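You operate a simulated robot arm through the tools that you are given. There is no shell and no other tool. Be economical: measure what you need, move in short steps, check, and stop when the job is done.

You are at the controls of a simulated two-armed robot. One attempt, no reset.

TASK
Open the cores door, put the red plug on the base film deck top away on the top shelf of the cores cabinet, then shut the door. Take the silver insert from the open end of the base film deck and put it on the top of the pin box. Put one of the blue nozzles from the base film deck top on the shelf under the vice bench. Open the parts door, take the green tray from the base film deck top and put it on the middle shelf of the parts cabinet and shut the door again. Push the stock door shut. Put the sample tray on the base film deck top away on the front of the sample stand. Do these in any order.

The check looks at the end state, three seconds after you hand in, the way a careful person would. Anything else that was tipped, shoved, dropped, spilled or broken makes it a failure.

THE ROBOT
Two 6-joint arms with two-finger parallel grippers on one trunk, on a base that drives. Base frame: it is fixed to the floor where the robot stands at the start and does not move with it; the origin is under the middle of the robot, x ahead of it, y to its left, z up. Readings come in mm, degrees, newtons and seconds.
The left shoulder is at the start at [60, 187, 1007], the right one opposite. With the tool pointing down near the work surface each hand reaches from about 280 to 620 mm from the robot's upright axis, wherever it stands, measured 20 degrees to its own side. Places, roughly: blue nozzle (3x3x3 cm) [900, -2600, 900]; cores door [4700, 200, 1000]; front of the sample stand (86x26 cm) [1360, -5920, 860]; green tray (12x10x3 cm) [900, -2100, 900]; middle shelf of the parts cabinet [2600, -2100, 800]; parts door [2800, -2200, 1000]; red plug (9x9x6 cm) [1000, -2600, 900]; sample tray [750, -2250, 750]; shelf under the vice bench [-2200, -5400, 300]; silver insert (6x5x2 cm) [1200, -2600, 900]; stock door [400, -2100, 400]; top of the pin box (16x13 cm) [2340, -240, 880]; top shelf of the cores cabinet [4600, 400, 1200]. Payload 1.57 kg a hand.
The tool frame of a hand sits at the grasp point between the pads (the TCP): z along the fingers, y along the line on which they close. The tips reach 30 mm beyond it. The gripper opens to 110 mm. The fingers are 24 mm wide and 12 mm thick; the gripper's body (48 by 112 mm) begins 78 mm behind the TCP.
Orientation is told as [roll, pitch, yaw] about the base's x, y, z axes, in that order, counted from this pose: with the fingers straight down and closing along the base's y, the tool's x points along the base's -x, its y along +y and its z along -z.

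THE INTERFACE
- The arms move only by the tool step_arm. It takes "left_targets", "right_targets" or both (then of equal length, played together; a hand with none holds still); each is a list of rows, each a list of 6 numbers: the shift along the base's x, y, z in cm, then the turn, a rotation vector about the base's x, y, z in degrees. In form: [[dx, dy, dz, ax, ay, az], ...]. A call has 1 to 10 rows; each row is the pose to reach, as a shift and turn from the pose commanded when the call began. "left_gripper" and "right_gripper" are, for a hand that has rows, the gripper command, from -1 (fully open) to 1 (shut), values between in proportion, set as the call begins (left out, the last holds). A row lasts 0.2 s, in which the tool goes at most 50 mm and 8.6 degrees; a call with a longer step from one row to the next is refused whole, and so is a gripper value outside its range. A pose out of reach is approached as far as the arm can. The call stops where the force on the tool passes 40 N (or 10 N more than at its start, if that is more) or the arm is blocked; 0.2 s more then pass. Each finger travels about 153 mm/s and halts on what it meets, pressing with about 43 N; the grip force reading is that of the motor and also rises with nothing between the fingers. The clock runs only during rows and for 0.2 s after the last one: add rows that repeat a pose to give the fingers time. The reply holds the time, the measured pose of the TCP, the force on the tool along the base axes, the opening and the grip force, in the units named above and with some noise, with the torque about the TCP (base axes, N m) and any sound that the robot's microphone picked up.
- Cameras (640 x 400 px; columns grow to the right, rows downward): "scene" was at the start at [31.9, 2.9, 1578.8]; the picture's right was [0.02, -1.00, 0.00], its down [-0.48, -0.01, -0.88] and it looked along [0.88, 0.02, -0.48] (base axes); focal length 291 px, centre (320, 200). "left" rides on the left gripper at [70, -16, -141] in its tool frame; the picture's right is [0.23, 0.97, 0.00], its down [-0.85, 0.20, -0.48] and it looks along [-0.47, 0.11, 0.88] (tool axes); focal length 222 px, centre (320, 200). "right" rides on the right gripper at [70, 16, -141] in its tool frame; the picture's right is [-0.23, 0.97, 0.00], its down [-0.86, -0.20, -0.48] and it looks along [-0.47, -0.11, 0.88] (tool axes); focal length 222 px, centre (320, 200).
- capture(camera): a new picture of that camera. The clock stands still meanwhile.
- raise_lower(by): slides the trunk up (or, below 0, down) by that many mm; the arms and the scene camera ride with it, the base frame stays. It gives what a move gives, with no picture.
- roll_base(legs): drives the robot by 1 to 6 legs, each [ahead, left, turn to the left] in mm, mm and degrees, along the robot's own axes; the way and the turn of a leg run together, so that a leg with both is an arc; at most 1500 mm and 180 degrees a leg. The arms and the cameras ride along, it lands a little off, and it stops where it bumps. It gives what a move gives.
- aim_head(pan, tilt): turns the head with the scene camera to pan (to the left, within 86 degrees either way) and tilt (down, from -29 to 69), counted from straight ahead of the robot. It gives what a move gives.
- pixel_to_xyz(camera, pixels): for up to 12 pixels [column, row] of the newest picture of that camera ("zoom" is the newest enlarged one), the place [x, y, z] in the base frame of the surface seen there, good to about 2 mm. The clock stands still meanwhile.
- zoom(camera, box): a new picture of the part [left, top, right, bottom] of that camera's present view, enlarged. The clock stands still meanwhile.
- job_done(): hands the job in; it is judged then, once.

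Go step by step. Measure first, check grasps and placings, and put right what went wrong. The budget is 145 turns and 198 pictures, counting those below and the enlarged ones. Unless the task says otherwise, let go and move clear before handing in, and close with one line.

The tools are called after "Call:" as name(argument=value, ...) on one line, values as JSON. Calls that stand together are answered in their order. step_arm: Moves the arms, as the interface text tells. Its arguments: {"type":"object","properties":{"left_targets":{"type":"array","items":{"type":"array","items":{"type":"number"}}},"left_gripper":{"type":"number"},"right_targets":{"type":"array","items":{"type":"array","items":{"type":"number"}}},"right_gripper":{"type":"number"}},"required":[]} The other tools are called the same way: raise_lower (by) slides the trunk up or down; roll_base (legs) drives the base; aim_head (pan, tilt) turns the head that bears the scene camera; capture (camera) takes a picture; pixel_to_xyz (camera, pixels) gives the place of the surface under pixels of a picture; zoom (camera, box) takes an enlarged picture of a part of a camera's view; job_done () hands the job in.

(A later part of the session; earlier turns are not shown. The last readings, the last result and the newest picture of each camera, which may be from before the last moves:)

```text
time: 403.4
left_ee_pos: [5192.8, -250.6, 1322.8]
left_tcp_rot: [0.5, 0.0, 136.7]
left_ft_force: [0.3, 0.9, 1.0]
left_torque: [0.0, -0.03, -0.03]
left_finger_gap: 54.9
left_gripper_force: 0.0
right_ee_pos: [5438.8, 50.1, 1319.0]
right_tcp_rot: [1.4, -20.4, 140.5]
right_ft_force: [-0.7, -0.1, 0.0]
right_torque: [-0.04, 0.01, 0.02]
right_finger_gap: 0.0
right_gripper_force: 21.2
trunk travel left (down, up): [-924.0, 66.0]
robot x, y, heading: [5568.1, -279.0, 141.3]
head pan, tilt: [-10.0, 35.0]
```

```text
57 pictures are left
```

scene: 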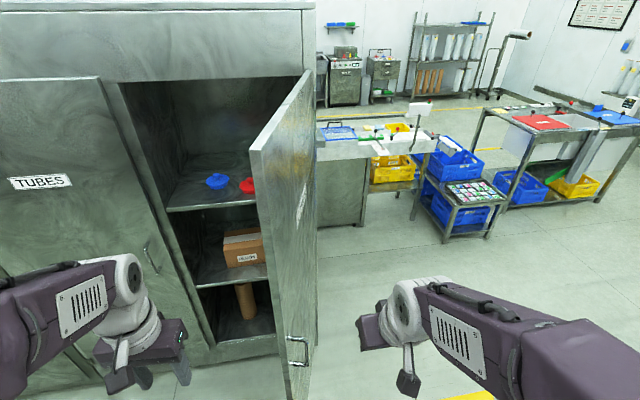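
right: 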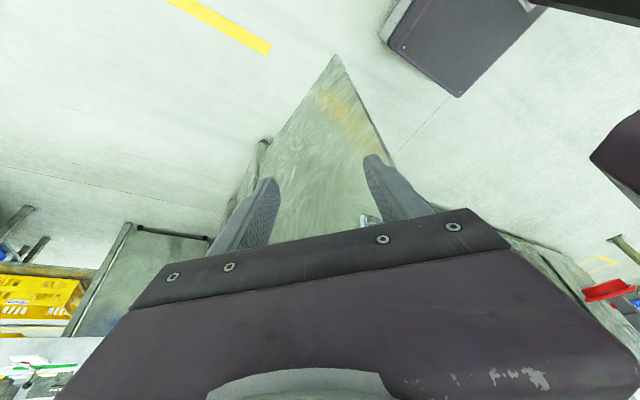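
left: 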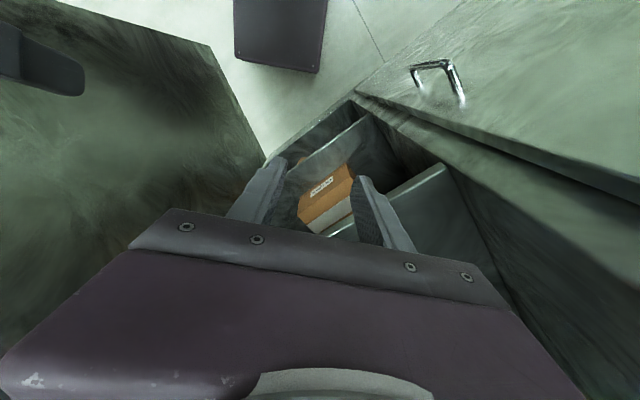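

Door at ~75°, red and blue plugs visible on the shelf. Extend the right hand 150 mm forward outside the door, then push it shut with base moves.

Call:
step_arm(right_targets=[[-3, 2.4, 0, 0, 0, 0], [-6, 4.8, 0, 0, 0, 0], [-9, 7.2, 0, 0, 0, 0], [-12, 9.6, 0, 0, 0, 0]])

Call:
roll_base(legs=[[20, 270, 0], [170, 200, 0]])

Call:
capture(camera="scene")

```text
time: 404.4
left_ee_pos: [5193.4, -247.4, 1321.5]
left_tcp_rot: [0.5, 0.2, 136.9]
left_ft_force: [0.4, 0.3, 0.3]
left_torque: [-0.03, -0.04, 0.02]
left_finger_gap: 55.0
left_gripper_force: 0.1
right_ee_pos: [5318.0, 149.1, 1318.1]
right_tcp_rot: [1.4, -20.4, 140.6]
right_ft_force: [-0.5, -0.2, -0.7]
right_torque: [-0.03, -0.01, 0.03]
right_finger_gap: 0.0
right_gripper_force: 21.9
trunk travel left (down, up): [-924.0, 66.0]
robot x, y, heading: [5566.0, -275.7, 141.2]
head pan, tilt: [-10.0, 35.0]
```

```text
time: 407.8
left_ee_pos: [4756.6, -490.7, 1320.9]
left_tcp_rot: [0.6, 0.0, 136.8]
left_ft_force: [0.0, 0.2, 0.8]
left_torque: [0.03, 0.05, 0.0]
left_finger_gap: 55.0
left_gripper_force: 0.0
right_ee_pos: [4881.5, -94.8, 1320.3]
right_tcp_rot: [1.7, -20.6, 140.4]
right_ft_force: [0.0, 0.0, 0.9]
right_torque: [-0.02, 0.05, 0.01]
right_finger_gap: 0.3
right_gripper_force: 21.5
trunk travel left (down, up): [-924.0, 66.0]
robot x, y, heading: [5122.6, -524.7, 141.0]
head pan, tilt: [-10.0, 35.0]
```

```text
56 pictures are left
```

scene: 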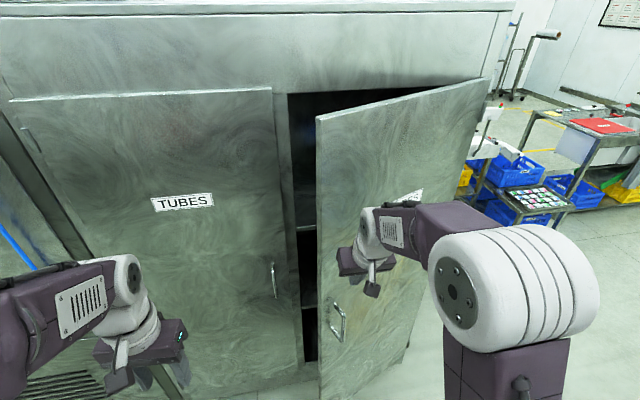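

Nearly there. Push on ahead.

Call:
roll_base(legs=[[150, 65, 0], [110, 10, 0]])

Call:
capture(camera="scene")

Call:
pixel_to_xyz(camera="scene", pixels=[[200, 120], [260, 120], [330, 120], [400, 120], [330, 250], [250, 200]])

```text
time: 410.0
left_ee_pos: [4508.3, -389.0, 1322.1]
left_tcp_rot: [0.6, -0.1, 136.6]
left_ft_force: [0.6, 0.1, 0.7]
left_torque: [0.02, -0.02, 0.01]
left_finger_gap: 55.0
left_gripper_force: 0.0
right_ee_pos: [4634.5, 7.7, 1321.1]
right_tcp_rot: [1.6, -20.7, 140.4]
right_ft_force: [-0.1, -0.3, 0.0]
right_torque: [-0.02, -0.03, 0.02]
right_finger_gap: 0.0
right_gripper_force: 21.6
trunk travel left (down, up): [-924.0, 66.0]
robot x, y, heading: [4880.8, -417.5, 140.9]
head pan, tilt: [-10.0, 35.0]
```

```text
55 pictures are left
```

scene: 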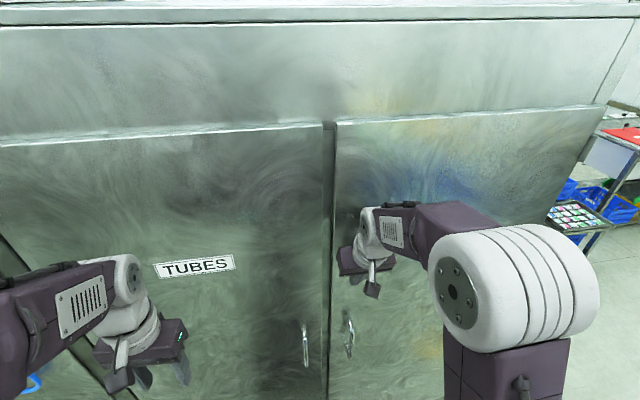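

```text
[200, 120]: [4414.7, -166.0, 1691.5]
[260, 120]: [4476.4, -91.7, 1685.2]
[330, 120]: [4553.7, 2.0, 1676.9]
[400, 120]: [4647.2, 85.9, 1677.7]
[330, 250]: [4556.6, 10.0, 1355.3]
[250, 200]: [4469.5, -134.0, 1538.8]
```

Nearly flush. Press a bit more with the arm until it stops.

Call:
step_arm(right_targets=[[-1.2, 1, 0, 0, 0, 0], [-2.4, 2, 0, 0, 0, 0], [-3.6, 3, 0, 0, 0, 0], [-4.8, 3.9, 0, 0, 0, 0]])

Call:
roll_base(legs=[[-420, 0, 0]])

Call:
aim_head(pan=-10, tilt=25)

Call:
capture(camera="scene")

Call:
pixel_to_xyz(camera="scene", pixels=[[340, 150], [400, 150], [440, 180], [260, 160], [340, 250], [480, 150], [220, 220]])

```text
time: 410.7
left_ee_pos: [4511.9, -392.8, 1325.1]
left_tcp_rot: [0.5, -0.3, 136.6]
left_ft_force: [-0.6, -0.2, 0.6]
left_torque: [0.02, -0.04, 0.0]
left_finger_gap: 55.6
left_gripper_force: 0.1
right_ee_pos: [4618.8, 18.6, 1317.7]
right_tcp_rot: [1.5, -18.5, 140.6]
right_ft_force: [18.9, -15.3, -5.3]
right_torque: [1.41, 1.75, -0.04]
right_finger_gap: 0.1
right_gripper_force: 21.2
trunk travel left (down, up): [-924.0, 66.0]
robot x, y, heading: [4879.7, -421.7, 141.0]
head pan, tilt: [-10.0, 35.0]
stopped in row 3 (right hand): the force on the tool passed its limit at 49 N (the readings are from after the stop); the commanded pose is now the measured one
```

```text
time: 413.3
left_ee_pos: [4827.2, -646.3, 1321.0]
left_tcp_rot: [0.6, 0.1, 136.2]
left_ft_force: [-0.9, 0.0, 0.4]
left_torque: [-0.02, -0.03, 0.01]
left_finger_gap: 55.0
left_gripper_force: 0.0
right_ee_pos: [4933.5, -233.5, 1313.3]
right_tcp_rot: [1.5, -19.0, 140.0]
right_ft_force: [0.1, -0.7, 0.0]
right_torque: [0.01, 0.02, -0.01]
right_finger_gap: 0.0
right_gripper_force: 20.8
trunk travel left (down, up): [-924.0, 66.0]
robot x, y, heading: [5201.6, -679.2, 140.9]
head pan, tilt: [-10.0, 35.0]
```

```text
time: 414.0
left_ee_pos: [4828.7, -648.6, 1321.6]
left_tcp_rot: [0.5, 0.0, 136.2]
left_ft_force: [0.2, 1.1, 0.1]
left_torque: [-0.01, 0.0, 0.0]
left_finger_gap: 55.1
left_gripper_force: 0.1
right_ee_pos: [4935.2, -235.2, 1314.1]
right_tcp_rot: [1.6, -19.1, 140.1]
right_ft_force: [0.3, 0.3, -0.3]
right_torque: [0.02, -0.03, -0.02]
right_finger_gap: 0.0
right_gripper_force: 21.4
trunk travel left (down, up): [-924.0, 66.0]
robot x, y, heading: [5202.0, -680.1, 140.7]
head pan, tilt: [-10.0, 25.0]
```

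```text
54 pictures are left
```

scene: 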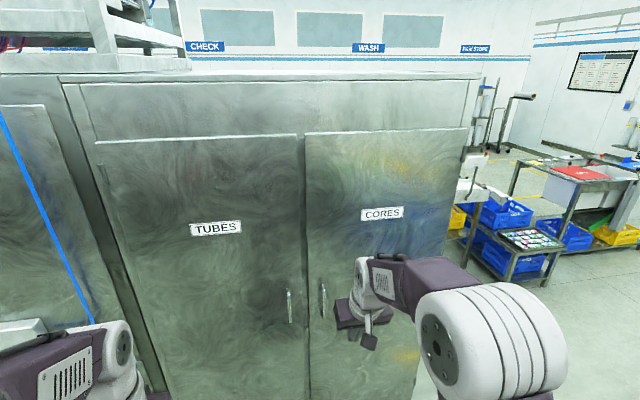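

```text
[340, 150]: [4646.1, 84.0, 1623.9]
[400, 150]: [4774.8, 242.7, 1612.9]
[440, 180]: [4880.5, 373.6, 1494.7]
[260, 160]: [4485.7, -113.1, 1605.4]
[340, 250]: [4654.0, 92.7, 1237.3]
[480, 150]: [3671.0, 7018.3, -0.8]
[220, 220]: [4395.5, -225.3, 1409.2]
```

CORES door is flush shut. Now head down the rear aisle, taking a look at the parts cabinet on the way.

Call:
roll_base(legs=[[0, 0, 89.5], [1450, 0, 0], [1200, 0, 0]])

Call:
aim_head(pan=-80, tilt=30)

Call:
capture(camera="scene")

Call:
pixel_to_xyz(camera="scene", pixels=[[320, 100], [320, 200], [250, 200], [400, 200], [320, 300], [200, 150], [450, 150], [150, 200], [500, 250], [100, 200]])

```text
time: 430.7
left_ee_pos: [3425.3, -3065.2, 1322.2]
left_tcp_rot: [0.6, 0.0, -135.6]
left_ft_force: [0.3, 0.0, 0.4]
left_torque: [-0.06, 0.01, 0.02]
left_finger_gap: 54.9
left_gripper_force: 0.0
right_ee_pos: [3015.7, -2945.5, 1313.9]
right_tcp_rot: [1.5, -19.1, -131.6]
right_ft_force: [1.2, 1.2, 0.0]
right_torque: [-0.02, 0.02, 0.01]
right_finger_gap: 0.2
right_gripper_force: 21.3
trunk travel left (down, up): [-924.0, 66.0]
robot x, y, heading: [3468.4, -2695.0, -131.1]
head pan, tilt: [-10.0, 25.0]
```

```text
time: 432.1
left_ee_pos: [3425.2, -3064.9, 1321.8]
left_tcp_rot: [0.4, 0.1, -135.5]
left_ft_force: [-0.3, 0.3, 0.1]
left_torque: [-0.04, -0.02, -0.02]
left_finger_gap: 55.2
left_gripper_force: 0.0
right_ee_pos: [3014.7, -2946.9, 1314.2]
right_tcp_rot: [1.5, -19.1, -131.6]
right_ft_force: [0.1, 1.0, 0.4]
right_torque: [0.04, 0.0, -0.04]
right_finger_gap: 0.0
right_gripper_force: 21.6
trunk travel left (down, up): [-924.0, 66.0]
robot x, y, heading: [3470.6, -2695.2, -131.2]
head pan, tilt: [-80.0, 30.0]
```

```text
53 pictures are left
```

scene: 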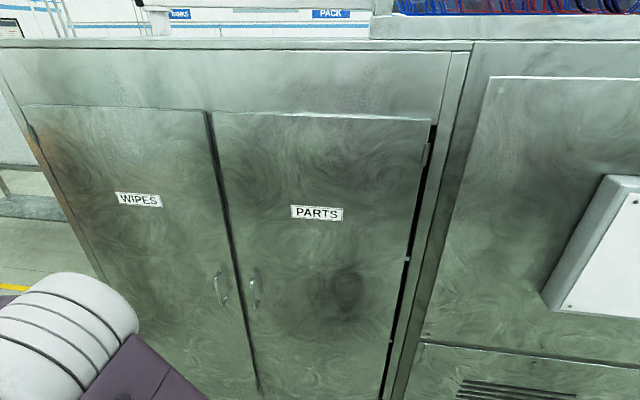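

```text
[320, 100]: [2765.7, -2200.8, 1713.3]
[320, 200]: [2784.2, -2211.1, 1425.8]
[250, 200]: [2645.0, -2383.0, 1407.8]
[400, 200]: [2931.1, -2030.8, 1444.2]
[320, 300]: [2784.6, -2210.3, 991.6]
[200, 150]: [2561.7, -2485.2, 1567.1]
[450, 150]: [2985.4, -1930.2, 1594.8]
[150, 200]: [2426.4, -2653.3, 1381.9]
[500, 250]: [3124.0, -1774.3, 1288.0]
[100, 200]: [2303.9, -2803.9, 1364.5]
```

Same layout as CORES: PARTS handle at px (253,293), hinge right. Measure it, then continue to fetch the green tray.

Call:
zoom(camera="scene", box=[200, 250, 300, 330])

Call:
pixel_to_xyz(camera="zoom", pixels=[[330, 190], [340, 240], [348, 290], [355, 230], [350, 210], [337, 260], [345, 310], [360, 260]])

Call:
roll_base(legs=[[0, 0, 1.8], [1450, 0, 0], [300, 0, 0], [1200, -550, 0], [1450, 0, 0]])

```text
5.00 times, centred on (250, 290) of scene
```

zoom: 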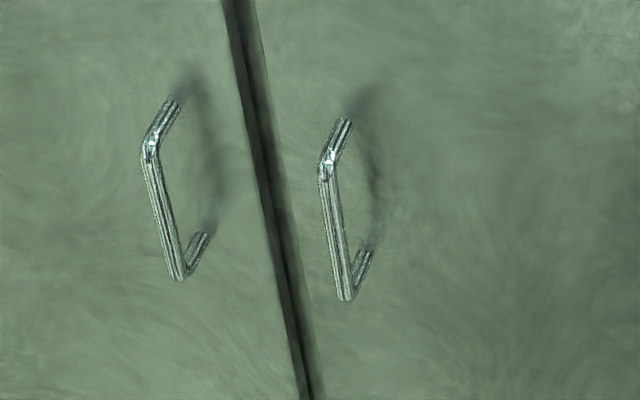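

```text
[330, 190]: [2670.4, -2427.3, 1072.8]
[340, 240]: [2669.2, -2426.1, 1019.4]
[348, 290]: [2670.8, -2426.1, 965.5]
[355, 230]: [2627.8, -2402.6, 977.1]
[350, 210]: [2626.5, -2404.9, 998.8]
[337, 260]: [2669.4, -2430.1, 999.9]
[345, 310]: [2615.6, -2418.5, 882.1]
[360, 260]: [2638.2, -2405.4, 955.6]
```

```text
time: 454.6
left_ee_pos: [202.4, -6181.4, 1322.5]
left_tcp_rot: [0.5, 0.0, -134.1]
left_ft_force: [-0.2, 0.7, -0.3]
left_torque: [-0.01, -0.02, -0.03]
left_finger_gap: 54.9
left_gripper_force: 0.1
right_ee_pos: [-211.5, -6074.1, 1314.6]
right_tcp_rot: [1.5, -19.2, -130.2]
right_ft_force: [-0.6, -0.6, -0.2]
right_torque: [0.0, -0.02, 0.0]
right_finger_gap: 0.1
right_gripper_force: 20.9
trunk travel left (down, up): [-924.0, 66.0]
robot x, y, heading: [241.4, -5810.8, -129.8]
head pan, tilt: [-80.0, 30.0]
```

Parts handle at (2670,−2427), same height. Now round to the deck front for the green tray.

Call:
roll_base(legs=[[0, -1450, 0], [0, -1250, 0], [0, 0, 90.5], [0, 1450, 0], [0, 1450, 0], [0, 320, 0]])

Call:
raise_lower(by=-280)

Call:
aim_head(pan=0, tilt=42)

Call:
capture(camera="scene")

```text
time: 487.0
left_ee_pos: [487.7, -1558.0, 1321.3]
left_tcp_rot: [0.7, 0.0, -42.0]
left_ft_force: [0.2, -0.4, 0.7]
left_torque: [0.01, 0.05, 0.01]
left_finger_gap: 54.9
left_gripper_force: 0.1
right_ee_pos: [393.3, -1973.3, 1313.7]
right_tcp_rot: [1.6, -19.1, -38.3]
right_ft_force: [0.3, -0.7, -0.4]
right_torque: [0.07, -0.02, 0.03]
right_finger_gap: 0.0
right_gripper_force: 21.9
trunk travel left (down, up): [-924.0, 66.0]
robot x, y, heading: [118.9, -1531.5, -37.6]
head pan, tilt: [-80.0, 30.0]
```

```text
time: 489.8
left_ee_pos: [490.4, -1555.4, 1042.0]
left_tcp_rot: [0.5, 0.0, -42.0]
left_ft_force: [-0.3, -0.1, 0.7]
left_torque: [-0.01, 0.03, 0.0]
left_finger_gap: 54.8
left_gripper_force: 0.1
right_ee_pos: [395.3, -1971.1, 1035.8]
right_tcp_rot: [1.5, -19.1, -38.2]
right_ft_force: [0.0, 0.1, 0.2]
right_torque: [0.0, -0.01, -0.06]
right_finger_gap: 0.1
right_gripper_force: 21.1
trunk travel left (down, up): [-644.0, 346.0]
robot x, y, heading: [115.7, -1531.6, -37.3]
head pan, tilt: [-80.0, 30.0]
```

```text
time: 491.4
left_ee_pos: [490.3, -1555.8, 1042.3]
left_tcp_rot: [0.5, 0.0, -42.1]
left_ft_force: [-0.2, 0.5, -1.6]
left_torque: [0.03, -0.01, -0.03]
left_finger_gap: 54.9
left_gripper_force: 0.1
right_ee_pos: [395.4, -1970.6, 1033.9]
right_tcp_rot: [1.5, -19.1, -38.2]
right_ft_force: [0.4, -0.7, 0.9]
right_torque: [0.04, 0.0, 0.0]
right_finger_gap: 0.0
right_gripper_force: 21.1
trunk travel left (down, up): [-644.0, 346.0]
robot x, y, heading: [122.6, -1533.6, -37.9]
head pan, tilt: [0.0, 42.0]
```

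```text
51 pictures are left
```

scene: 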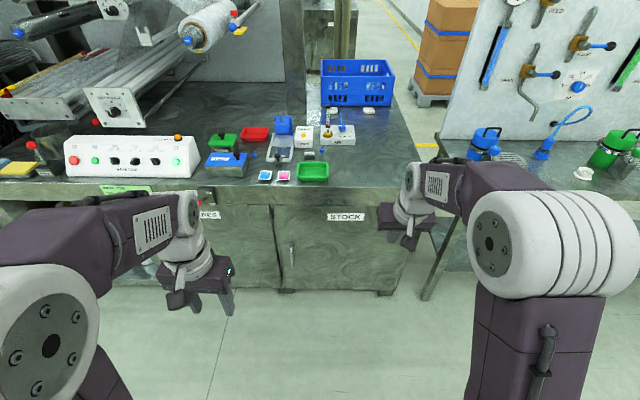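

Tray visible at px (312,170). Roll in so the left hand is above it.

Call:
roll_base(legs=[[0, 0, -1.3], [550, -75, 0]])

Call:
step_arm(left_targets=[[3, -2.4, 0, 0, 0, 1], [6, -4.8, 0, 0, 0, 2], [9, -7.2, 0, 0, 0, 3]], left_gripper=-1)

Call:
capture(camera="left")

Call:
aim_head(pan=5, tilt=52)

Call:
capture(camera="scene")

```text
time: 494.9
left_ee_pos: [867.2, -1968.9, 1042.1]
left_tcp_rot: [0.6, 0.0, -43.6]
left_ft_force: [0.4, 0.1, -0.7]
left_torque: [0.02, -0.01, 0.02]
left_finger_gap: 55.0
left_gripper_force: 0.0
right_ee_pos: [762.1, -2383.1, 1034.5]
right_tcp_rot: [1.5, -19.1, -39.6]
right_ft_force: [0.1, -0.2, -0.4]
right_torque: [0.0, 0.0, 0.0]
right_finger_gap: 0.3
right_gripper_force: 21.1
trunk travel left (down, up): [-644.0, 346.0]
robot x, y, heading: [494.8, -1936.2, -39.1]
head pan, tilt: [0.0, 42.0]
```

```text
time: 495.7
left_ee_pos: [956.4, -2043.0, 1042.3]
left_tcp_rot: [0.5, 0.1, -40.6]
left_ft_force: [0.0, 0.0, -0.2]
left_torque: [0.03, 0.03, 0.02]
left_finger_gap: 109.9
left_gripper_force: 0.1
right_ee_pos: [763.8, -2383.1, 1034.5]
right_tcp_rot: [1.5, -19.0, -39.7]
right_ft_force: [0.3, 0.6, -0.2]
right_torque: [0.01, 0.01, 0.0]
right_finger_gap: 0.0
right_gripper_force: 20.9
trunk travel left (down, up): [-644.0, 346.0]
robot x, y, heading: [497.1, -1936.4, -39.2]
head pan, tilt: [0.0, 42.0]
```

```text
50 pictures are left
```

left: 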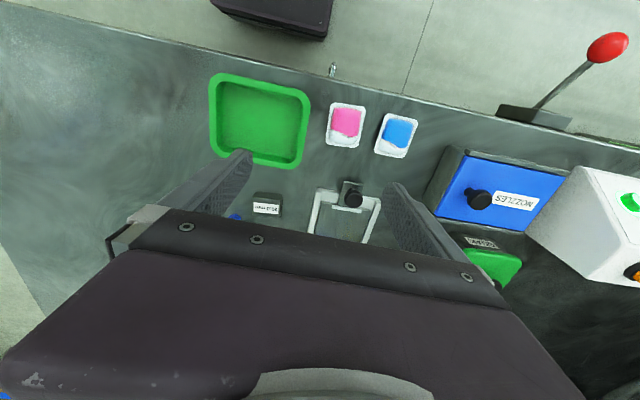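

```text
time: 496.4
left_ee_pos: [955.7, -2041.9, 1043.1]
left_tcp_rot: [0.5, -0.2, -40.6]
left_ft_force: [-0.1, 0.6, -0.3]
left_torque: [0.0, 0.0, 0.0]
left_finger_gap: 109.6
left_gripper_force: 0.1
right_ee_pos: [760.9, -2382.8, 1034.7]
right_tcp_rot: [1.5, -19.1, -39.7]
right_ft_force: [-0.3, 0.5, -0.5]
right_torque: [-0.01, 0.01, 0.02]
right_finger_gap: 0.0
right_gripper_force: 21.8
trunk travel left (down, up): [-644.0, 346.0]
robot x, y, heading: [492.4, -1937.3, -39.3]
head pan, tilt: [5.0, 52.0]
```

```text
49 pictures are left
```

scene: 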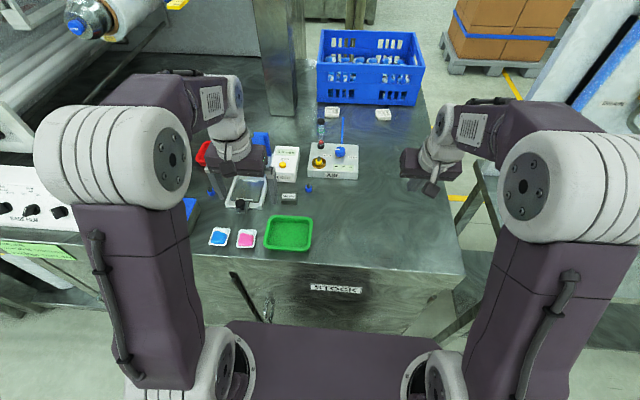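

Measure the tray rim corners in the left view.

Call:
pixel_to_xyz(camera="left", pixels=[[214, 77], [305, 93], [299, 165], [214, 148], [260, 83], [304, 130], [255, 158], [212, 115], [255, 120], [218, 115], [299, 130]])

```text
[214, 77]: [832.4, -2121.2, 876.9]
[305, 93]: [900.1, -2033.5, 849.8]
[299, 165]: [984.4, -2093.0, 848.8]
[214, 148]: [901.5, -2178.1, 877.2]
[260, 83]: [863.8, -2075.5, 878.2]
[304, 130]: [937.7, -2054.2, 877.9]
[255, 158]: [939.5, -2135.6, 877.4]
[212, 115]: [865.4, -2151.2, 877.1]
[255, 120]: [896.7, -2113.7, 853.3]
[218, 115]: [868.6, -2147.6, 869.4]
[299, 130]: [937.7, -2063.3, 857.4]
```

Rim z≈878, tray 120×97 mm. I'll pinch its right wall (outside is free) at about (868,−2149).

Call:
step_arm(left_targets=[[-2.9, -3.5, 0, 0, 0, 0.5], [-5.8, -7.1, 0, 0, 0, 1], [-8.7, -10.6, 0, 0, 0, 1.8], [-8.7, -10.6, -4, 0, 0, 1.8], [-8.7, -10.6, -8, 0, 0, 1.8], [-8.7, -10.6, -11.5, 0, 0, 1.8], [-8.7, -10.6, -11.5, 0, 0, 1.8]], left_gripper=0.09)

Call:
capture(camera="left")

Call:
zoom(camera="scene", box=[200, 160, 360, 270])

```text
time: 498.0
left_ee_pos: [870.8, -2144.8, 926.7]
left_tcp_rot: [0.5, 0.0, -38.8]
left_ft_force: [0.0, 0.0, -0.3]
left_torque: [0.0, -0.01, 0.02]
left_finger_gap: 50.2
left_gripper_force: 0.1
right_ee_pos: [761.5, -2383.0, 1035.1]
right_tcp_rot: [1.5, -19.1, -39.7]
right_ft_force: [-0.4, 0.2, 0.7]
right_torque: [0.03, 0.02, 0.03]
right_finger_gap: 0.5
right_gripper_force: 20.8
trunk travel left (down, up): [-644.0, 346.0]
robot x, y, heading: [494.1, -1937.0, -39.0]
head pan, tilt: [5.0, 52.0]
```

```text
48 pictures are left
```

left: 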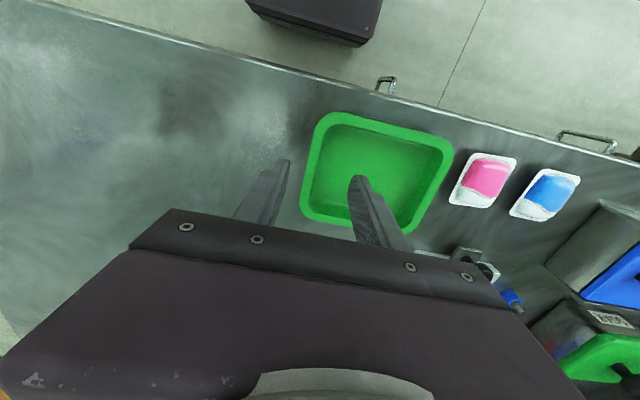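

```text
3.64 times, centred on (280, 215) of scene
```

zoom: 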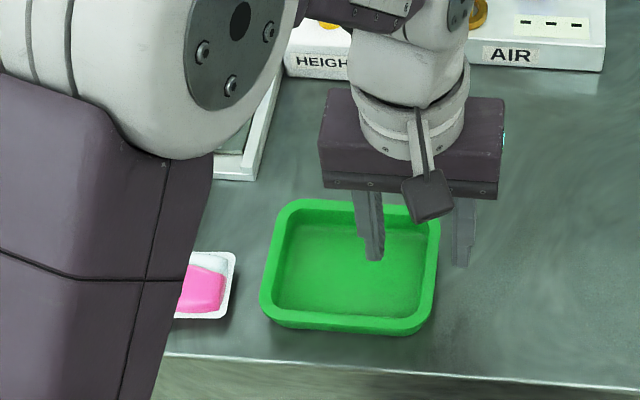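

Straddling the wall. Lower 38 mm and close.

Call:
step_arm(left_targets=[[0, 0, -1.5, 0, 0, 0], [0, 0, -3, 0, 0, 0], [0, 0, -3.8, 0, 0, 0], [0, 0, -3.8, 0, 0, 0]])

Call:
step_arm(left_targets=[[0, 0, 0, 0, 0, 0], [0, 0, 0, 0, 0, 0], [0, 0, 0, 0, 0, 0], [0, 0, 0.4, 0, 0, 0], [0, 0, 1, 0, 0, 0], [0, 0, 2, 0, 0, 0], [0, 0, 3, 0, 0, 0]], left_gripper=1)

Call:
capture(camera="left")

Call:
zoom(camera="scene", box=[200, 160, 360, 270])

```text
time: 499.0
left_ee_pos: [870.0, -2145.5, 889.0]
left_tcp_rot: [0.5, 0.0, -38.8]
left_ft_force: [0.3, 0.7, 0.3]
left_torque: [-0.02, 0.0, 0.02]
left_finger_gap: 50.0
left_gripper_force: 0.1
right_ee_pos: [762.6, -2382.5, 1035.1]
right_tcp_rot: [1.5, -19.1, -39.7]
right_ft_force: [-0.1, 0.7, 0.3]
right_torque: [-0.01, -0.02, 0.01]
right_finger_gap: 0.6
right_gripper_force: 21.6
trunk travel left (down, up): [-644.0, 346.0]
robot x, y, heading: [498.1, -1936.8, -39.0]
head pan, tilt: [5.0, 52.0]
```

```text
time: 500.6
left_ee_pos: [868.8, -2146.3, 917.5]
left_tcp_rot: [0.5, -0.1, -38.7]
left_ft_force: [0.1, 0.3, -0.4]
left_torque: [-0.01, 0.0, 0.02]
left_finger_gap: 2.1
left_gripper_force: 23.4
right_ee_pos: [762.6, -2382.0, 1034.0]
right_tcp_rot: [1.5, -19.1, -39.7]
right_ft_force: [0.2, 0.7, 0.7]
right_torque: [0.03, 0.02, 0.04]
right_finger_gap: 0.1
right_gripper_force: 20.8
trunk travel left (down, up): [-644.0, 346.0]
robot x, y, heading: [497.0, -1933.6, -39.3]
head pan, tilt: [5.0, 52.0]
```

```text
46 pictures are left
```

left: 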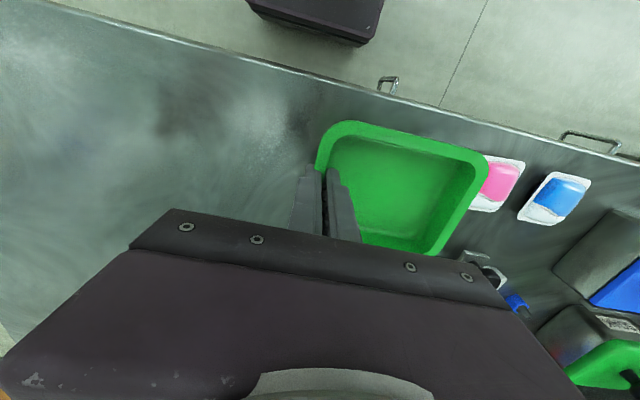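

```text
3.64 times, centred on (280, 215) of scene
```

zoom: 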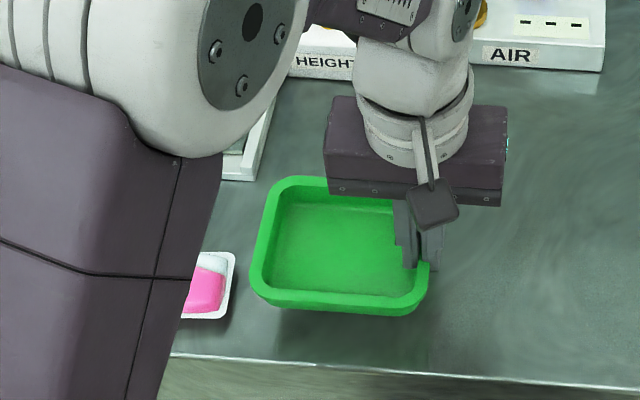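

Tray held level by its wall. Lift gently, back out and travel round to the rear aisle.

Call:
step_arm(left_targets=[[0, 0, 1.2, 0, 0, 0], [0, 0, 2.6, 0, 0, 0], [0, 0, 4, 0, 0, 0], [0, 0, 5.4, 0, 0, 0], [0, 0, 6.8, 0, 0, 0], [0, 0, 8.2, 0, 0, 0], [0, 0, 9.6, 0, 0, 0], [0, 0, 11, 0, 0, 0], [0, 0, 12, 0, 0, 0]])

Call:
roll_base(legs=[[-650, 0, 0], [0, -1450, 0], [0, -1450, 0], [0, -330, 0], [0, 0, 90], [0, -1450, 0]])

Call:
capture(camera="left")

```text
time: 502.6
left_ee_pos: [872.2, -2146.6, 1039.6]
left_tcp_rot: [0.5, 0.0, -38.8]
left_ft_force: [0.3, -0.1, -0.5]
left_torque: [0.02, -0.02, -0.01]
left_finger_gap: 2.4
left_gripper_force: 23.2
right_ee_pos: [762.2, -2383.1, 1034.5]
right_tcp_rot: [1.5, -19.0, -39.7]
right_ft_force: [0.0, 1.1, 0.6]
right_torque: [0.01, -0.01, 0.0]
right_finger_gap: 0.2
right_gripper_force: 20.9
trunk travel left (down, up): [-644.0, 346.0]
robot x, y, heading: [495.7, -1935.7, -39.0]
head pan, tilt: [5.0, 52.0]
```

```text
time: 532.3
left_ee_pos: [-525.6, -4577.9, 1039.4]
left_tcp_rot: [0.5, 0.0, 55.3]
left_ft_force: [-0.1, 0.1, -0.6]
left_torque: [-0.01, -0.03, -0.03]
left_finger_gap: 2.4
left_gripper_force: 23.9
right_ee_pos: [-283.5, -4669.8, 1034.6]
right_tcp_rot: [1.5, -19.2, 54.2]
right_ft_force: [0.0, -0.2, -0.4]
right_torque: [-0.02, -0.02, -0.02]
right_finger_gap: 0.0
right_gripper_force: 21.4
trunk travel left (down, up): [-644.0, 346.0]
robot x, y, heading: [-707.8, -4965.9, 54.6]
head pan, tilt: [5.0, 52.0]
```

```text
44 pictures are left
```

left: 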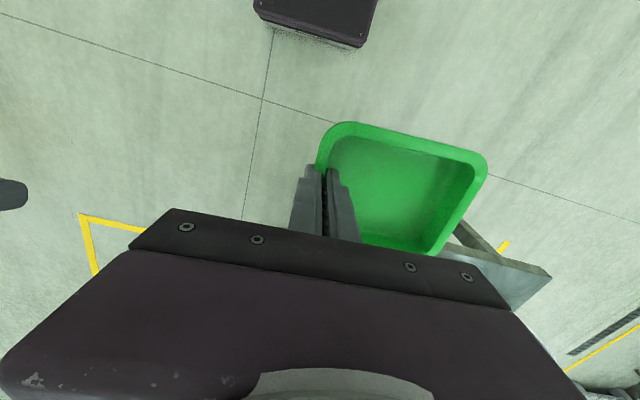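

Tray still held. Correct heading and continue up the rear aisle.

Call:
roll_base(legs=[[0, 0, -3.7], [0, -1270, 0], [1450, 0, 0], [350, 0, 0], [1000, -560, 0], [1250, 0, 0]])

Call:
roll_base(legs=[[0, 0, 90]])

Call:
aim_head(pan=0, tilt=40)

Call:
capture(camera="scene")

```text
time: 559.2
left_ee_pos: [3449.2, -2570.0, 1038.6]
left_tcp_rot: [0.6, 0.1, 52.3]
left_ft_force: [0.7, 1.2, -0.4]
left_torque: [-0.03, -0.03, 0.0]
left_finger_gap: 2.1
left_gripper_force: 23.4
right_ee_pos: [3686.3, -2674.6, 1035.2]
right_tcp_rot: [1.5, -19.1, 51.3]
right_ft_force: [-0.2, -0.2, 0.6]
right_torque: [0.03, 0.0, -0.01]
right_finger_gap: 0.0
right_gripper_force: 21.2
trunk travel left (down, up): [-644.0, 346.0]
robot x, y, heading: [3247.4, -2949.9, 51.7]
head pan, tilt: [5.0, 52.0]
```

```text
time: 563.4
left_ee_pos: [2864.8, -2746.8, 1039.1]
left_tcp_rot: [0.5, 0.0, 142.5]
left_ft_force: [0.1, -0.4, -0.4]
left_torque: [0.05, 0.0, 0.0]
left_finger_gap: 2.2
left_gripper_force: 23.6
right_ee_pos: [2968.1, -2509.7, 1034.9]
right_tcp_rot: [1.6, -19.1, 141.6]
right_ft_force: [-0.2, -0.5, -0.5]
right_torque: [0.01, 0.01, 0.01]
right_finger_gap: 0.0
right_gripper_force: 21.4
trunk travel left (down, up): [-644.0, 346.0]
robot x, y, heading: [3245.5, -2947.1, 142.2]
head pan, tilt: [5.0, 52.0]
```

```text
time: 564.1
left_ee_pos: [2865.8, -2747.9, 1038.9]
left_tcp_rot: [0.5, -0.1, 142.5]
left_ft_force: [0.2, 0.8, -0.4]
left_torque: [0.03, 0.01, -0.01]
left_finger_gap: 2.5
left_gripper_force: 24.0
right_ee_pos: [2970.1, -2509.0, 1034.7]
right_tcp_rot: [1.5, -19.1, 141.6]
right_ft_force: [0.2, 0.3, -0.7]
right_torque: [0.0, -0.01, 0.01]
right_finger_gap: 0.1
right_gripper_force: 21.3
trunk travel left (down, up): [-644.0, 346.0]
robot x, y, heading: [3245.7, -2951.1, 141.9]
head pan, tilt: [0.0, 40.0]
```

```text
43 pictures are left
```

scene: 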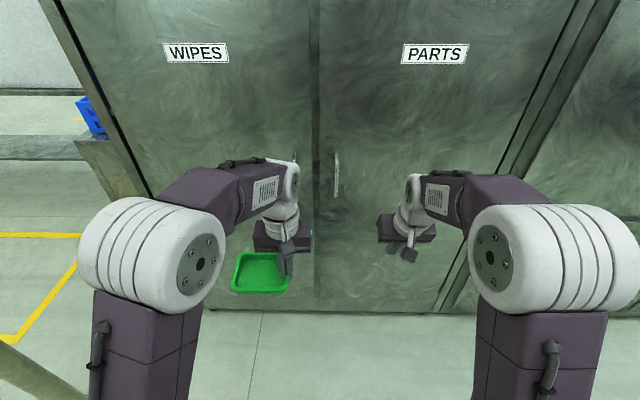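

Same geometry as CORES. Move the left hand (tray) aside/back and the right hand inward, open the right fingers, then roll up to the handle.

Call:
step_arm(left_targets=[[0, -2.5, 0, 0, 0, 0], [0, -5, 0, 0, 0, 0], [0, -7.5, 0, 0, 0, 0], [0, -10, 0, 0, 0, 0], [0, -12.5, 0, 0, 0, 0]], right_targets=[[-1.4, -1.7, 0, 0, 0, 0], [-2.8, -3.4, 0, 0, 0, 0], [-4.2, -5.1, 0, 0, 0, 0], [-5.6, -6.8, 0, 0, 0, 0], [-7, -8.5, 0, 0, 0, 0]], right_gripper=-0.5)

Call:
roll_base(legs=[[0, 0, -1.2], [245, 12, 0]])

Call:
capture(camera="right")

```text
time: 565.3
left_ee_pos: [2866.3, -2872.4, 1037.6]
left_tcp_rot: [0.5, 0.0, 142.6]
left_ft_force: [0.4, -0.1, -0.8]
left_torque: [0.03, -0.04, -0.01]
left_finger_gap: 2.3
left_gripper_force: 23.5
right_ee_pos: [2896.4, -2594.1, 1036.2]
right_tcp_rot: [1.3, -19.3, 141.6]
right_ft_force: [-0.1, 0.1, -0.4]
right_torque: [0.03, 0.03, 0.01]
right_finger_gap: 82.4
right_gripper_force: 0.0
trunk travel left (down, up): [-644.0, 346.0]
robot x, y, heading: [3240.6, -2950.2, 141.9]
head pan, tilt: [0.0, 40.0]
```

```text
time: 567.5
left_ee_pos: [2669.4, -2720.3, 1036.9]
left_tcp_rot: [0.5, 0.0, 141.2]
left_ft_force: [-0.1, 0.6, -0.4]
left_torque: [0.04, -0.01, 0.01]
left_finger_gap: 2.0
left_gripper_force: 23.7
right_ee_pos: [2708.8, -2441.3, 1036.5]
right_tcp_rot: [1.6, -19.0, 140.3]
right_ft_force: [0.9, 0.7, -0.2]
right_torque: [-0.03, 0.0, -0.01]
right_finger_gap: 82.8
right_gripper_force: 0.1
trunk travel left (down, up): [-644.0, 346.0]
robot x, y, heading: [3049.4, -2803.7, 140.9]
head pan, tilt: [0.0, 40.0]
```

```text
42 pictures are left
```

right: 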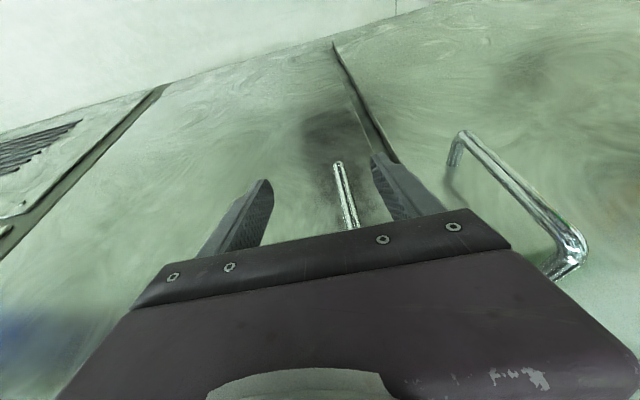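

Bar lies between the fingers (px 343,190). Advance 39 mm and close.

Call:
step_arm(right_targets=[[-1.5, 0, 0, 0, 0, 0], [-2.6, 0.7, 0, 0, 0, 0], [-3.9, 1.5, 0, 0, 0, 0], [-3.9, 1.5, 0, 0, 0, 0]])

Call:
step_arm(right_targets=[[0, 0, 0, 0, 0, 0], [0, 0, 0, 0, 0, 0], [0, 0, 0, 0, 0, 0]], right_gripper=1)

Call:
roll_base(legs=[[-120, -27, 0], [-113, -60, 0]])

Call:
capture(camera="scene")

```text
time: 568.5
left_ee_pos: [2671.3, -2720.3, 1037.7]
left_tcp_rot: [0.5, 0.0, 141.2]
left_ft_force: [-0.7, 0.7, -0.5]
left_torque: [0.02, -0.03, 0.03]
left_finger_gap: 2.3
left_gripper_force: 23.4
right_ee_pos: [2670.0, -2424.8, 1035.6]
right_tcp_rot: [1.4, -19.2, 140.2]
right_ft_force: [-0.1, 0.5, -0.3]
right_torque: [0.02, 0.01, -0.02]
right_finger_gap: 82.6
right_gripper_force: 0.0
trunk travel left (down, up): [-644.0, 346.0]
robot x, y, heading: [3048.8, -2808.4, 140.9]
head pan, tilt: [0.0, 40.0]
```

```text
time: 569.3
left_ee_pos: [2667.5, -2723.4, 1036.8]
left_tcp_rot: [0.2, -0.1, 141.3]
left_ft_force: [0.6, -0.3, -0.7]
left_torque: [0.03, -0.01, -0.04]
left_finger_gap: 2.1
left_gripper_force: 23.6
right_ee_pos: [2666.6, -2430.6, 1035.0]
right_tcp_rot: [1.3, -19.2, 140.5]
right_ft_force: [-13.5, -20.1, -5.7]
right_torque: [1.49, -0.48, 0.22]
right_finger_gap: 14.8
right_gripper_force: 31.0
trunk travel left (down, up): [-644.0, 346.0]
robot x, y, heading: [3049.6, -2804.5, 140.8]
head pan, tilt: [0.0, 40.0]
```

```text
time: 570.4
left_ee_pos: [2752.1, -2764.7, 1037.6]
left_tcp_rot: [0.4, -0.2, 141.6]
left_ft_force: [1.3, 0.5, -0.5]
left_torque: [0.01, 0.02, 0.02]
left_finger_gap: 2.2
left_gripper_force: 23.8
right_ee_pos: [2747.3, -2475.1, 1035.2]
right_tcp_rot: [1.7, -19.1, 140.9]
right_ft_force: [-9.0, -24.3, -18.5]
right_torque: [1.62, -0.33, 0.24]
right_finger_gap: 15.2
right_gripper_force: 31.6
trunk travel left (down, up): [-644.0, 346.0]
robot x, y, heading: [3129.1, -2847.8, 141.1]
head pan, tilt: [0.0, 40.0]
stopped in leg 1: the force on the tool passed its limit at 40 N (the readings are from after the stop); the commanded pose is now the measured one
```

```text
41 pictures are left
```

scene: 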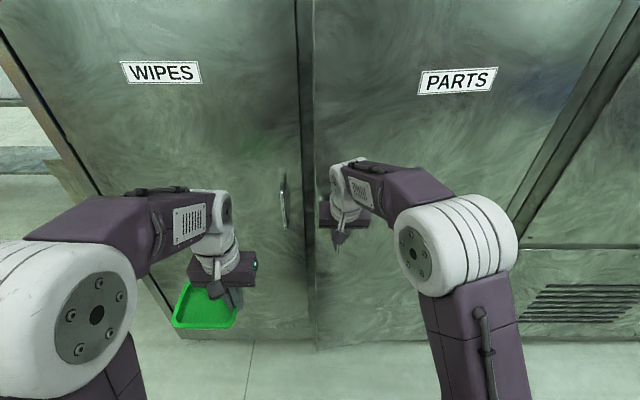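

Door is opening (~11°). Continue the arc in smaller legs.

Call:
roll_base(legs=[[-70, -25, 0], [-77, -52, 0]])

Call:
capture(camera="scene")

```text
time: 572.0
left_ee_pos: [2859.2, -2792.9, 1037.5]
left_tcp_rot: [0.4, 0.0, 141.8]
left_ft_force: [0.7, 0.4, -0.7]
left_torque: [0.03, 0.02, 0.0]
left_finger_gap: 2.2
left_gripper_force: 23.8
right_ee_pos: [2847.6, -2503.6, 1043.0]
right_tcp_rot: [2.2, -20.6, 141.2]
right_ft_force: [-4.8, -28.2, -18.3]
right_torque: [2.51, -0.39, 0.14]
right_finger_gap: 16.6
right_gripper_force: 31.7
trunk travel left (down, up): [-644.0, 346.0]
robot x, y, heading: [3237.9, -2874.3, 141.1]
head pan, tilt: [0.0, 40.0]
stopped in leg 2: the force on the tool passed its limit at 45 N (the readings are from after the stop); the commanded pose is now the measured one
```

```text
40 pictures are left
```

scene: 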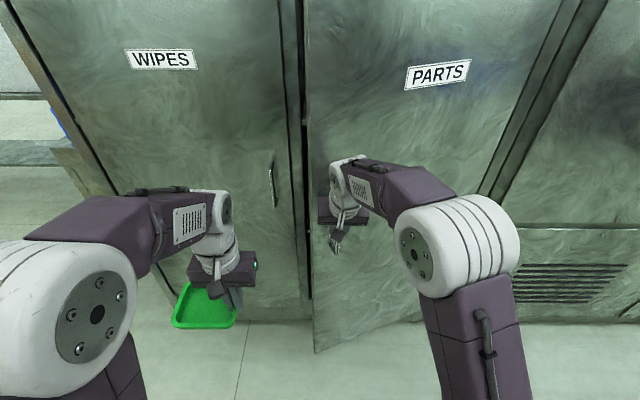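

~22° open; the arm continues the arc, turning the hand along to ease it.

Call:
step_arm(right_targets=[[3.1, -0.3, 0, 0, 0, 4], [6.3, -0.5, 0, 0, 0, 8], [9.7, -0.5, 0, 0, 0, 12], [13.1, -0.4, 0, 0, 0, 16], [16.5, 0.1, 0, 0, 0, 20], [19.9, 0.6, 0, 0, 0, 24], [23.1, 1.4, 0, 0, 0, 28], [26.4, 2.5, 0, 0, 0, 32], [29, 3.5, 0, 0, 0, 36], [31.2, 4.5, 0, 0, 0, 40]])

Call:
capture(camera="scene")

```text
time: 572.5
left_ee_pos: [2861.4, -2795.9, 1037.4]
left_tcp_rot: [0.4, 0.0, 141.8]
left_ft_force: [0.1, 0.8, -0.5]
left_torque: [0.01, 0.05, -0.02]
left_finger_gap: 2.2
left_gripper_force: 23.6
right_ee_pos: [2888.0, -2510.9, 1042.8]
right_tcp_rot: [2.4, -20.5, 146.0]
right_ft_force: [-3.5, -25.7, -11.4]
right_torque: [2.28, -0.69, 0.12]
right_finger_gap: 16.7
right_gripper_force: 32.1
trunk travel left (down, up): [-644.0, 346.0]
robot x, y, heading: [3236.8, -2872.6, 141.3]
head pan, tilt: [0.0, 40.0]
stopped in row 2 (right hand): the force on the tool passed its limit at 46 N (the readings are from after the stop); the commanded pose is now the measured one
```

```text
39 pictures are left
```

scene: 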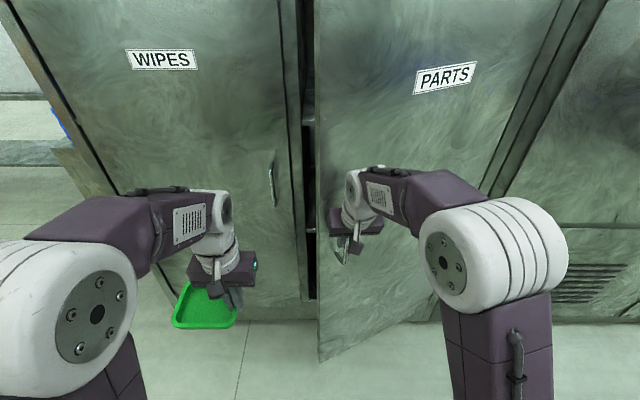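

Force limit reached while pulling; about 28° open. Try a slower arc with small steps.

Call:
step_arm(right_targets=[[1.5, 0.2, -0.2, 0, 0, 3], [3.2, 0.2, -0.4, 0, 0, 6], [5, 0.2, -0.5, 0, 0, 9], [6.8, 0.2, -0.5, 0, 0, 12], [8.5, 0.3, -0.5, 0, 0, 15], [10.2, 0.5, -0.5, 0, 0, 18], [11.9, 0.8, -0.5, 0, 0, 21], [13.6, 1.1, -0.5, 0, 0, 24], [15.3, 1.5, -0.5, 0, 0, 27], [16.9, 1.9, -0.5, 0, 0, 30]])

Call:
capture(camera="scene")

```text
time: 573.1
left_ee_pos: [2861.8, -2798.7, 1038.4]
left_tcp_rot: [0.4, -0.3, 141.9]
left_ft_force: [-0.6, 0.6, -0.7]
left_torque: [0.0, -0.01, -0.01]
left_finger_gap: 2.2
left_gripper_force: 23.9
right_ee_pos: [2915.1, -2512.8, 1044.7]
right_tcp_rot: [2.6, -20.8, 151.5]
right_ft_force: [-0.6, -29.4, 9.5]
right_torque: [1.86, -1.2, -0.05]
right_finger_gap: 16.9
right_gripper_force: 32.1
trunk travel left (down, up): [-644.0, 346.0]
robot x, y, heading: [3241.9, -2875.7, 141.3]
head pan, tilt: [0.0, 40.0]
stopped in row 3 (right hand): the force on the tool passed its limit at 43 N (the readings are from after the stop); the commanded pose is now the measured one
```

```text
38 pictures are left
```

scene: 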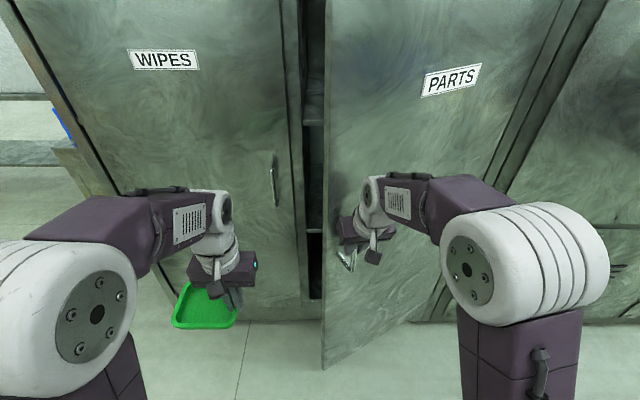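

Strain builds from off-centre grip. Re-grip centred on the bar, then continue the arc (all in sequence).

Call:
step_arm(right_targets=[[0, 0, 0, 0, 0, 0], [0.8, 0.2, -0.4, 0, 0, 4], [1.2, 0.3, -0.8, 0, 0, 8], [1.2, 0.3, -1, 0, 0, 12]], right_gripper=0.4)

Call:
step_arm(right_targets=[[0, 0, 0, 0, 0, 0], [0, 0, 0, 0, 0, 0], [0, 0, 0, 0, 0, 0]], right_gripper=1)

Call:
step_arm(right_targets=[[2.1, 0, 0, 0, 0, 3.5], [4.2, 0.1, 0, 0, 0, 7], [6.4, 0.4, 0, 0, 0, 10.5], [8.5, 0.6, 0, 0, 0, 14], [10.6, 1, 0, 0, 0, 17.5], [12.7, 1.5, 0, 0, 0, 21], [14.7, 2.1, 0, 0, 0, 24.5], [16.8, 2.7, 0, 0, 0, 28], [18.7, 3.5, 0, 0, 0, 31.5], [20.7, 4.3, 0, 0, 0, 35]])

Call:
capture(camera="scene")

```text
time: 574.1
left_ee_pos: [2859.8, -2793.8, 1037.5]
left_tcp_rot: [0.6, 0.0, 141.7]
left_ft_force: [0.0, 0.0, 0.1]
left_torque: [0.03, -0.01, 0.0]
left_finger_gap: 2.3
left_gripper_force: 23.5
right_ee_pos: [2926.4, -2503.6, 1029.3]
right_tcp_rot: [2.6, -20.6, 163.3]
right_ft_force: [-0.5, -3.7, 1.3]
right_torque: [0.2, -0.05, -0.02]
right_finger_gap: 36.5
right_gripper_force: 1.9
trunk travel left (down, up): [-644.0, 346.0]
robot x, y, heading: [3240.5, -2873.7, 141.2]
head pan, tilt: [0.0, 40.0]
```

```text
time: 574.7
left_ee_pos: [2859.3, -2799.3, 1038.4]
left_tcp_rot: [0.4, -0.1, 142.0]
left_ft_force: [0.9, 0.1, 0.2]
left_torque: [0.02, -0.03, -0.01]
left_finger_gap: 2.3
left_gripper_force: 24.0
right_ee_pos: [2927.0, -2513.5, 1031.2]
right_tcp_rot: [2.7, -20.2, 163.9]
right_ft_force: [-1.3, -24.0, 2.5]
right_torque: [2.6, 0.02, 0.0]
right_finger_gap: 17.0
right_gripper_force: 32.4
trunk travel left (down, up): [-644.0, 346.0]
robot x, y, heading: [3243.2, -2876.9, 141.3]
head pan, tilt: [0.0, 40.0]
stopped in row 2 (right hand): the force on the tool passed its limit at 45 N (the readings are from after the stop); the commanded pose is now the measured one
```

```text
time: 575.4
left_ee_pos: [2861.9, -2799.1, 1038.1]
left_tcp_rot: [0.5, -0.2, 142.0]
left_ft_force: [0.0, 0.9, -0.3]
left_torque: [0.03, 0.0, 0.0]
left_finger_gap: 2.1
left_gripper_force: 23.6
right_ee_pos: [2981.7, -2513.4, 1030.6]
right_tcp_rot: [3.1, -19.8, 172.4]
right_ft_force: [3.0, -25.3, 9.4]
right_torque: [2.61, 0.01, -0.12]
right_finger_gap: 17.6
right_gripper_force: 32.9
trunk travel left (down, up): [-644.0, 346.0]
robot x, y, heading: [3240.8, -2874.8, 141.5]
head pan, tilt: [0.0, 40.0]
stopped in row 3 (right hand): the force on the tool passed its limit at 42 N (the readings are from after the stop); the commanded pose is now the measured one
```

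```text
37 pictures are left
```

scene: 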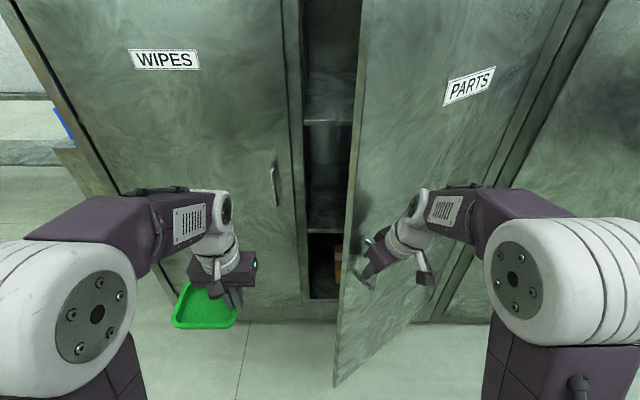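

It progresses ~50 mm per call. Chain several short arc moves.

Call:
step_arm(right_targets=[[2, 0, 0, 0, 0, 3], [4, 0.1, 0, 0, 0, 6], [6, 0.3, 0, 0, 0, 9]])

Call:
step_arm(right_targets=[[2, 0.3, 0, 0, 0, 3], [4, 0.6, 0, 0, 0, 6], [6, 1, 0, 0, 0, 9]])

Call:
step_arm(right_targets=[[2, 0.4, 0, 0, 0, 3], [4, 0.9, 0, 0, 0, 6], [5.9, 1.4, 0, 0, 0, 9]])

Call:
step_arm(right_targets=[[1.9, 0.6, 0, 0, 0, 3], [3.8, 1.3, 0, 0, 0, 6], [5.7, 2, 0, 0, 0, 9]])

Call:
step_arm(right_targets=[[1.8, 0.8, 0, 0, 0, 3], [3.6, 1.7, 0, 0, 0, 6], [5.4, 2.7, 0, 0, 0, 9]])

Call:
capture(camera="scene")

```text
time: 576.2
left_ee_pos: [2861.1, -2798.5, 1038.6]
left_tcp_rot: [0.5, -0.2, 141.9]
left_ft_force: [0.0, 0.2, -1.5]
left_torque: [0.03, -0.06, 0.0]
left_finger_gap: 2.2
left_gripper_force: 23.4
right_ee_pos: [3042.5, -2505.8, 1029.3]
right_tcp_rot: [2.7, -20.1, -178.8]
right_ft_force: [2.3, -12.7, 25.8]
right_torque: [2.53, 0.18, -0.04]
right_finger_gap: 17.1
right_gripper_force: 32.1
trunk travel left (down, up): [-644.0, 346.0]
robot x, y, heading: [3239.1, -2875.4, 141.3]
head pan, tilt: [0.0, 40.0]
```

```text
time: 577.0
left_ee_pos: [2860.2, -2795.7, 1036.8]
left_tcp_rot: [0.6, 0.0, 141.9]
left_ft_force: [0.7, 0.0, -0.7]
left_torque: [0.0, -0.02, 0.01]
left_finger_gap: 2.0
left_gripper_force: 23.8
right_ee_pos: [3102.5, -2491.0, 1027.9]
right_tcp_rot: [2.9, -19.9, -169.9]
right_ft_force: [-1.9, 8.8, 25.8]
right_torque: [2.29, 0.36, 0.02]
right_finger_gap: 16.9
right_gripper_force: 32.1
trunk travel left (down, up): [-644.0, 346.0]
robot x, y, heading: [3237.9, -2880.2, 141.3]
head pan, tilt: [0.0, 40.0]
```

```text
time: 577.8
left_ee_pos: [2858.2, -2792.1, 1036.1]
left_tcp_rot: [0.6, 0.2, 141.9]
left_ft_force: [0.6, 0.4, -0.7]
left_torque: [0.02, -0.01, -0.02]
left_finger_gap: 2.1
left_gripper_force: 23.9
right_ee_pos: [3159.0, -2471.3, 1028.1]
right_tcp_rot: [2.5, -19.7, -160.7]
right_ft_force: [-12.7, 28.4, 23.2]
right_torque: [1.79, 0.96, 0.12]
right_finger_gap: 16.8
right_gripper_force: 31.8
trunk travel left (down, up): [-644.0, 346.0]
robot x, y, heading: [3238.5, -2876.6, 141.3]
head pan, tilt: [0.0, 40.0]
```

```text
time: 578.5
left_ee_pos: [2858.3, -2792.4, 1036.1]
left_tcp_rot: [0.6, 0.2, 142.0]
left_ft_force: [0.0, -0.5, -1.0]
left_torque: [0.02, -0.04, -0.03]
left_finger_gap: 2.4
left_gripper_force: 23.6
right_ee_pos: [3196.7, -2452.8, 1027.2]
right_tcp_rot: [1.6, -19.5, -154.4]
right_ft_force: [-7.1, 13.7, -7.7]
right_torque: [2.05, 0.75, 0.06]
right_finger_gap: 15.8
right_gripper_force: 31.0
trunk travel left (down, up): [-644.0, 346.0]
robot x, y, heading: [3238.0, -2874.6, 141.5]
head pan, tilt: [0.0, 40.0]
stopped in row 3 (right hand): the force on the tool passed its limit at 49 N (the readings are from after the stop); the commanded pose is now the measured one
```

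```text
time: 579.3
left_ee_pos: [2855.4, -2790.2, 1036.2]
left_tcp_rot: [0.7, 0.5, 142.0]
left_ft_force: [0.0, -0.3, -1.3]
left_torque: [0.0, -0.05, 0.02]
left_finger_gap: 2.4
left_gripper_force: 23.7
right_ee_pos: [3246.1, -2422.5, 1025.8]
right_tcp_rot: [1.9, -19.4, -145.6]
right_ft_force: [-21.1, 31.7, 2.1]
right_torque: [1.27, 1.28, 0.14]
right_finger_gap: 15.6
right_gripper_force: 31.9
trunk travel left (down, up): [-644.0, 346.0]
robot x, y, heading: [3238.0, -2874.8, 141.2]
head pan, tilt: [0.0, 40.0]
```

```text
36 pictures are left
```

scene: 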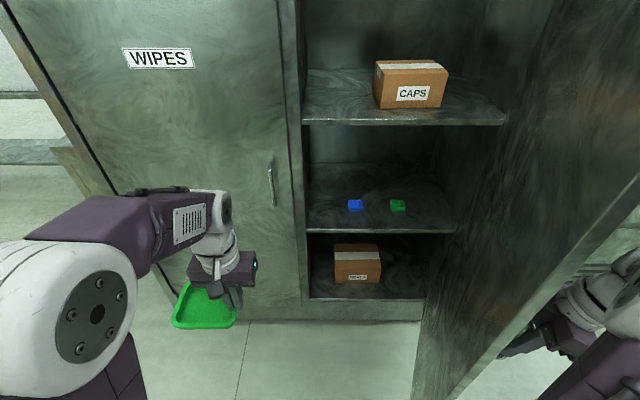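

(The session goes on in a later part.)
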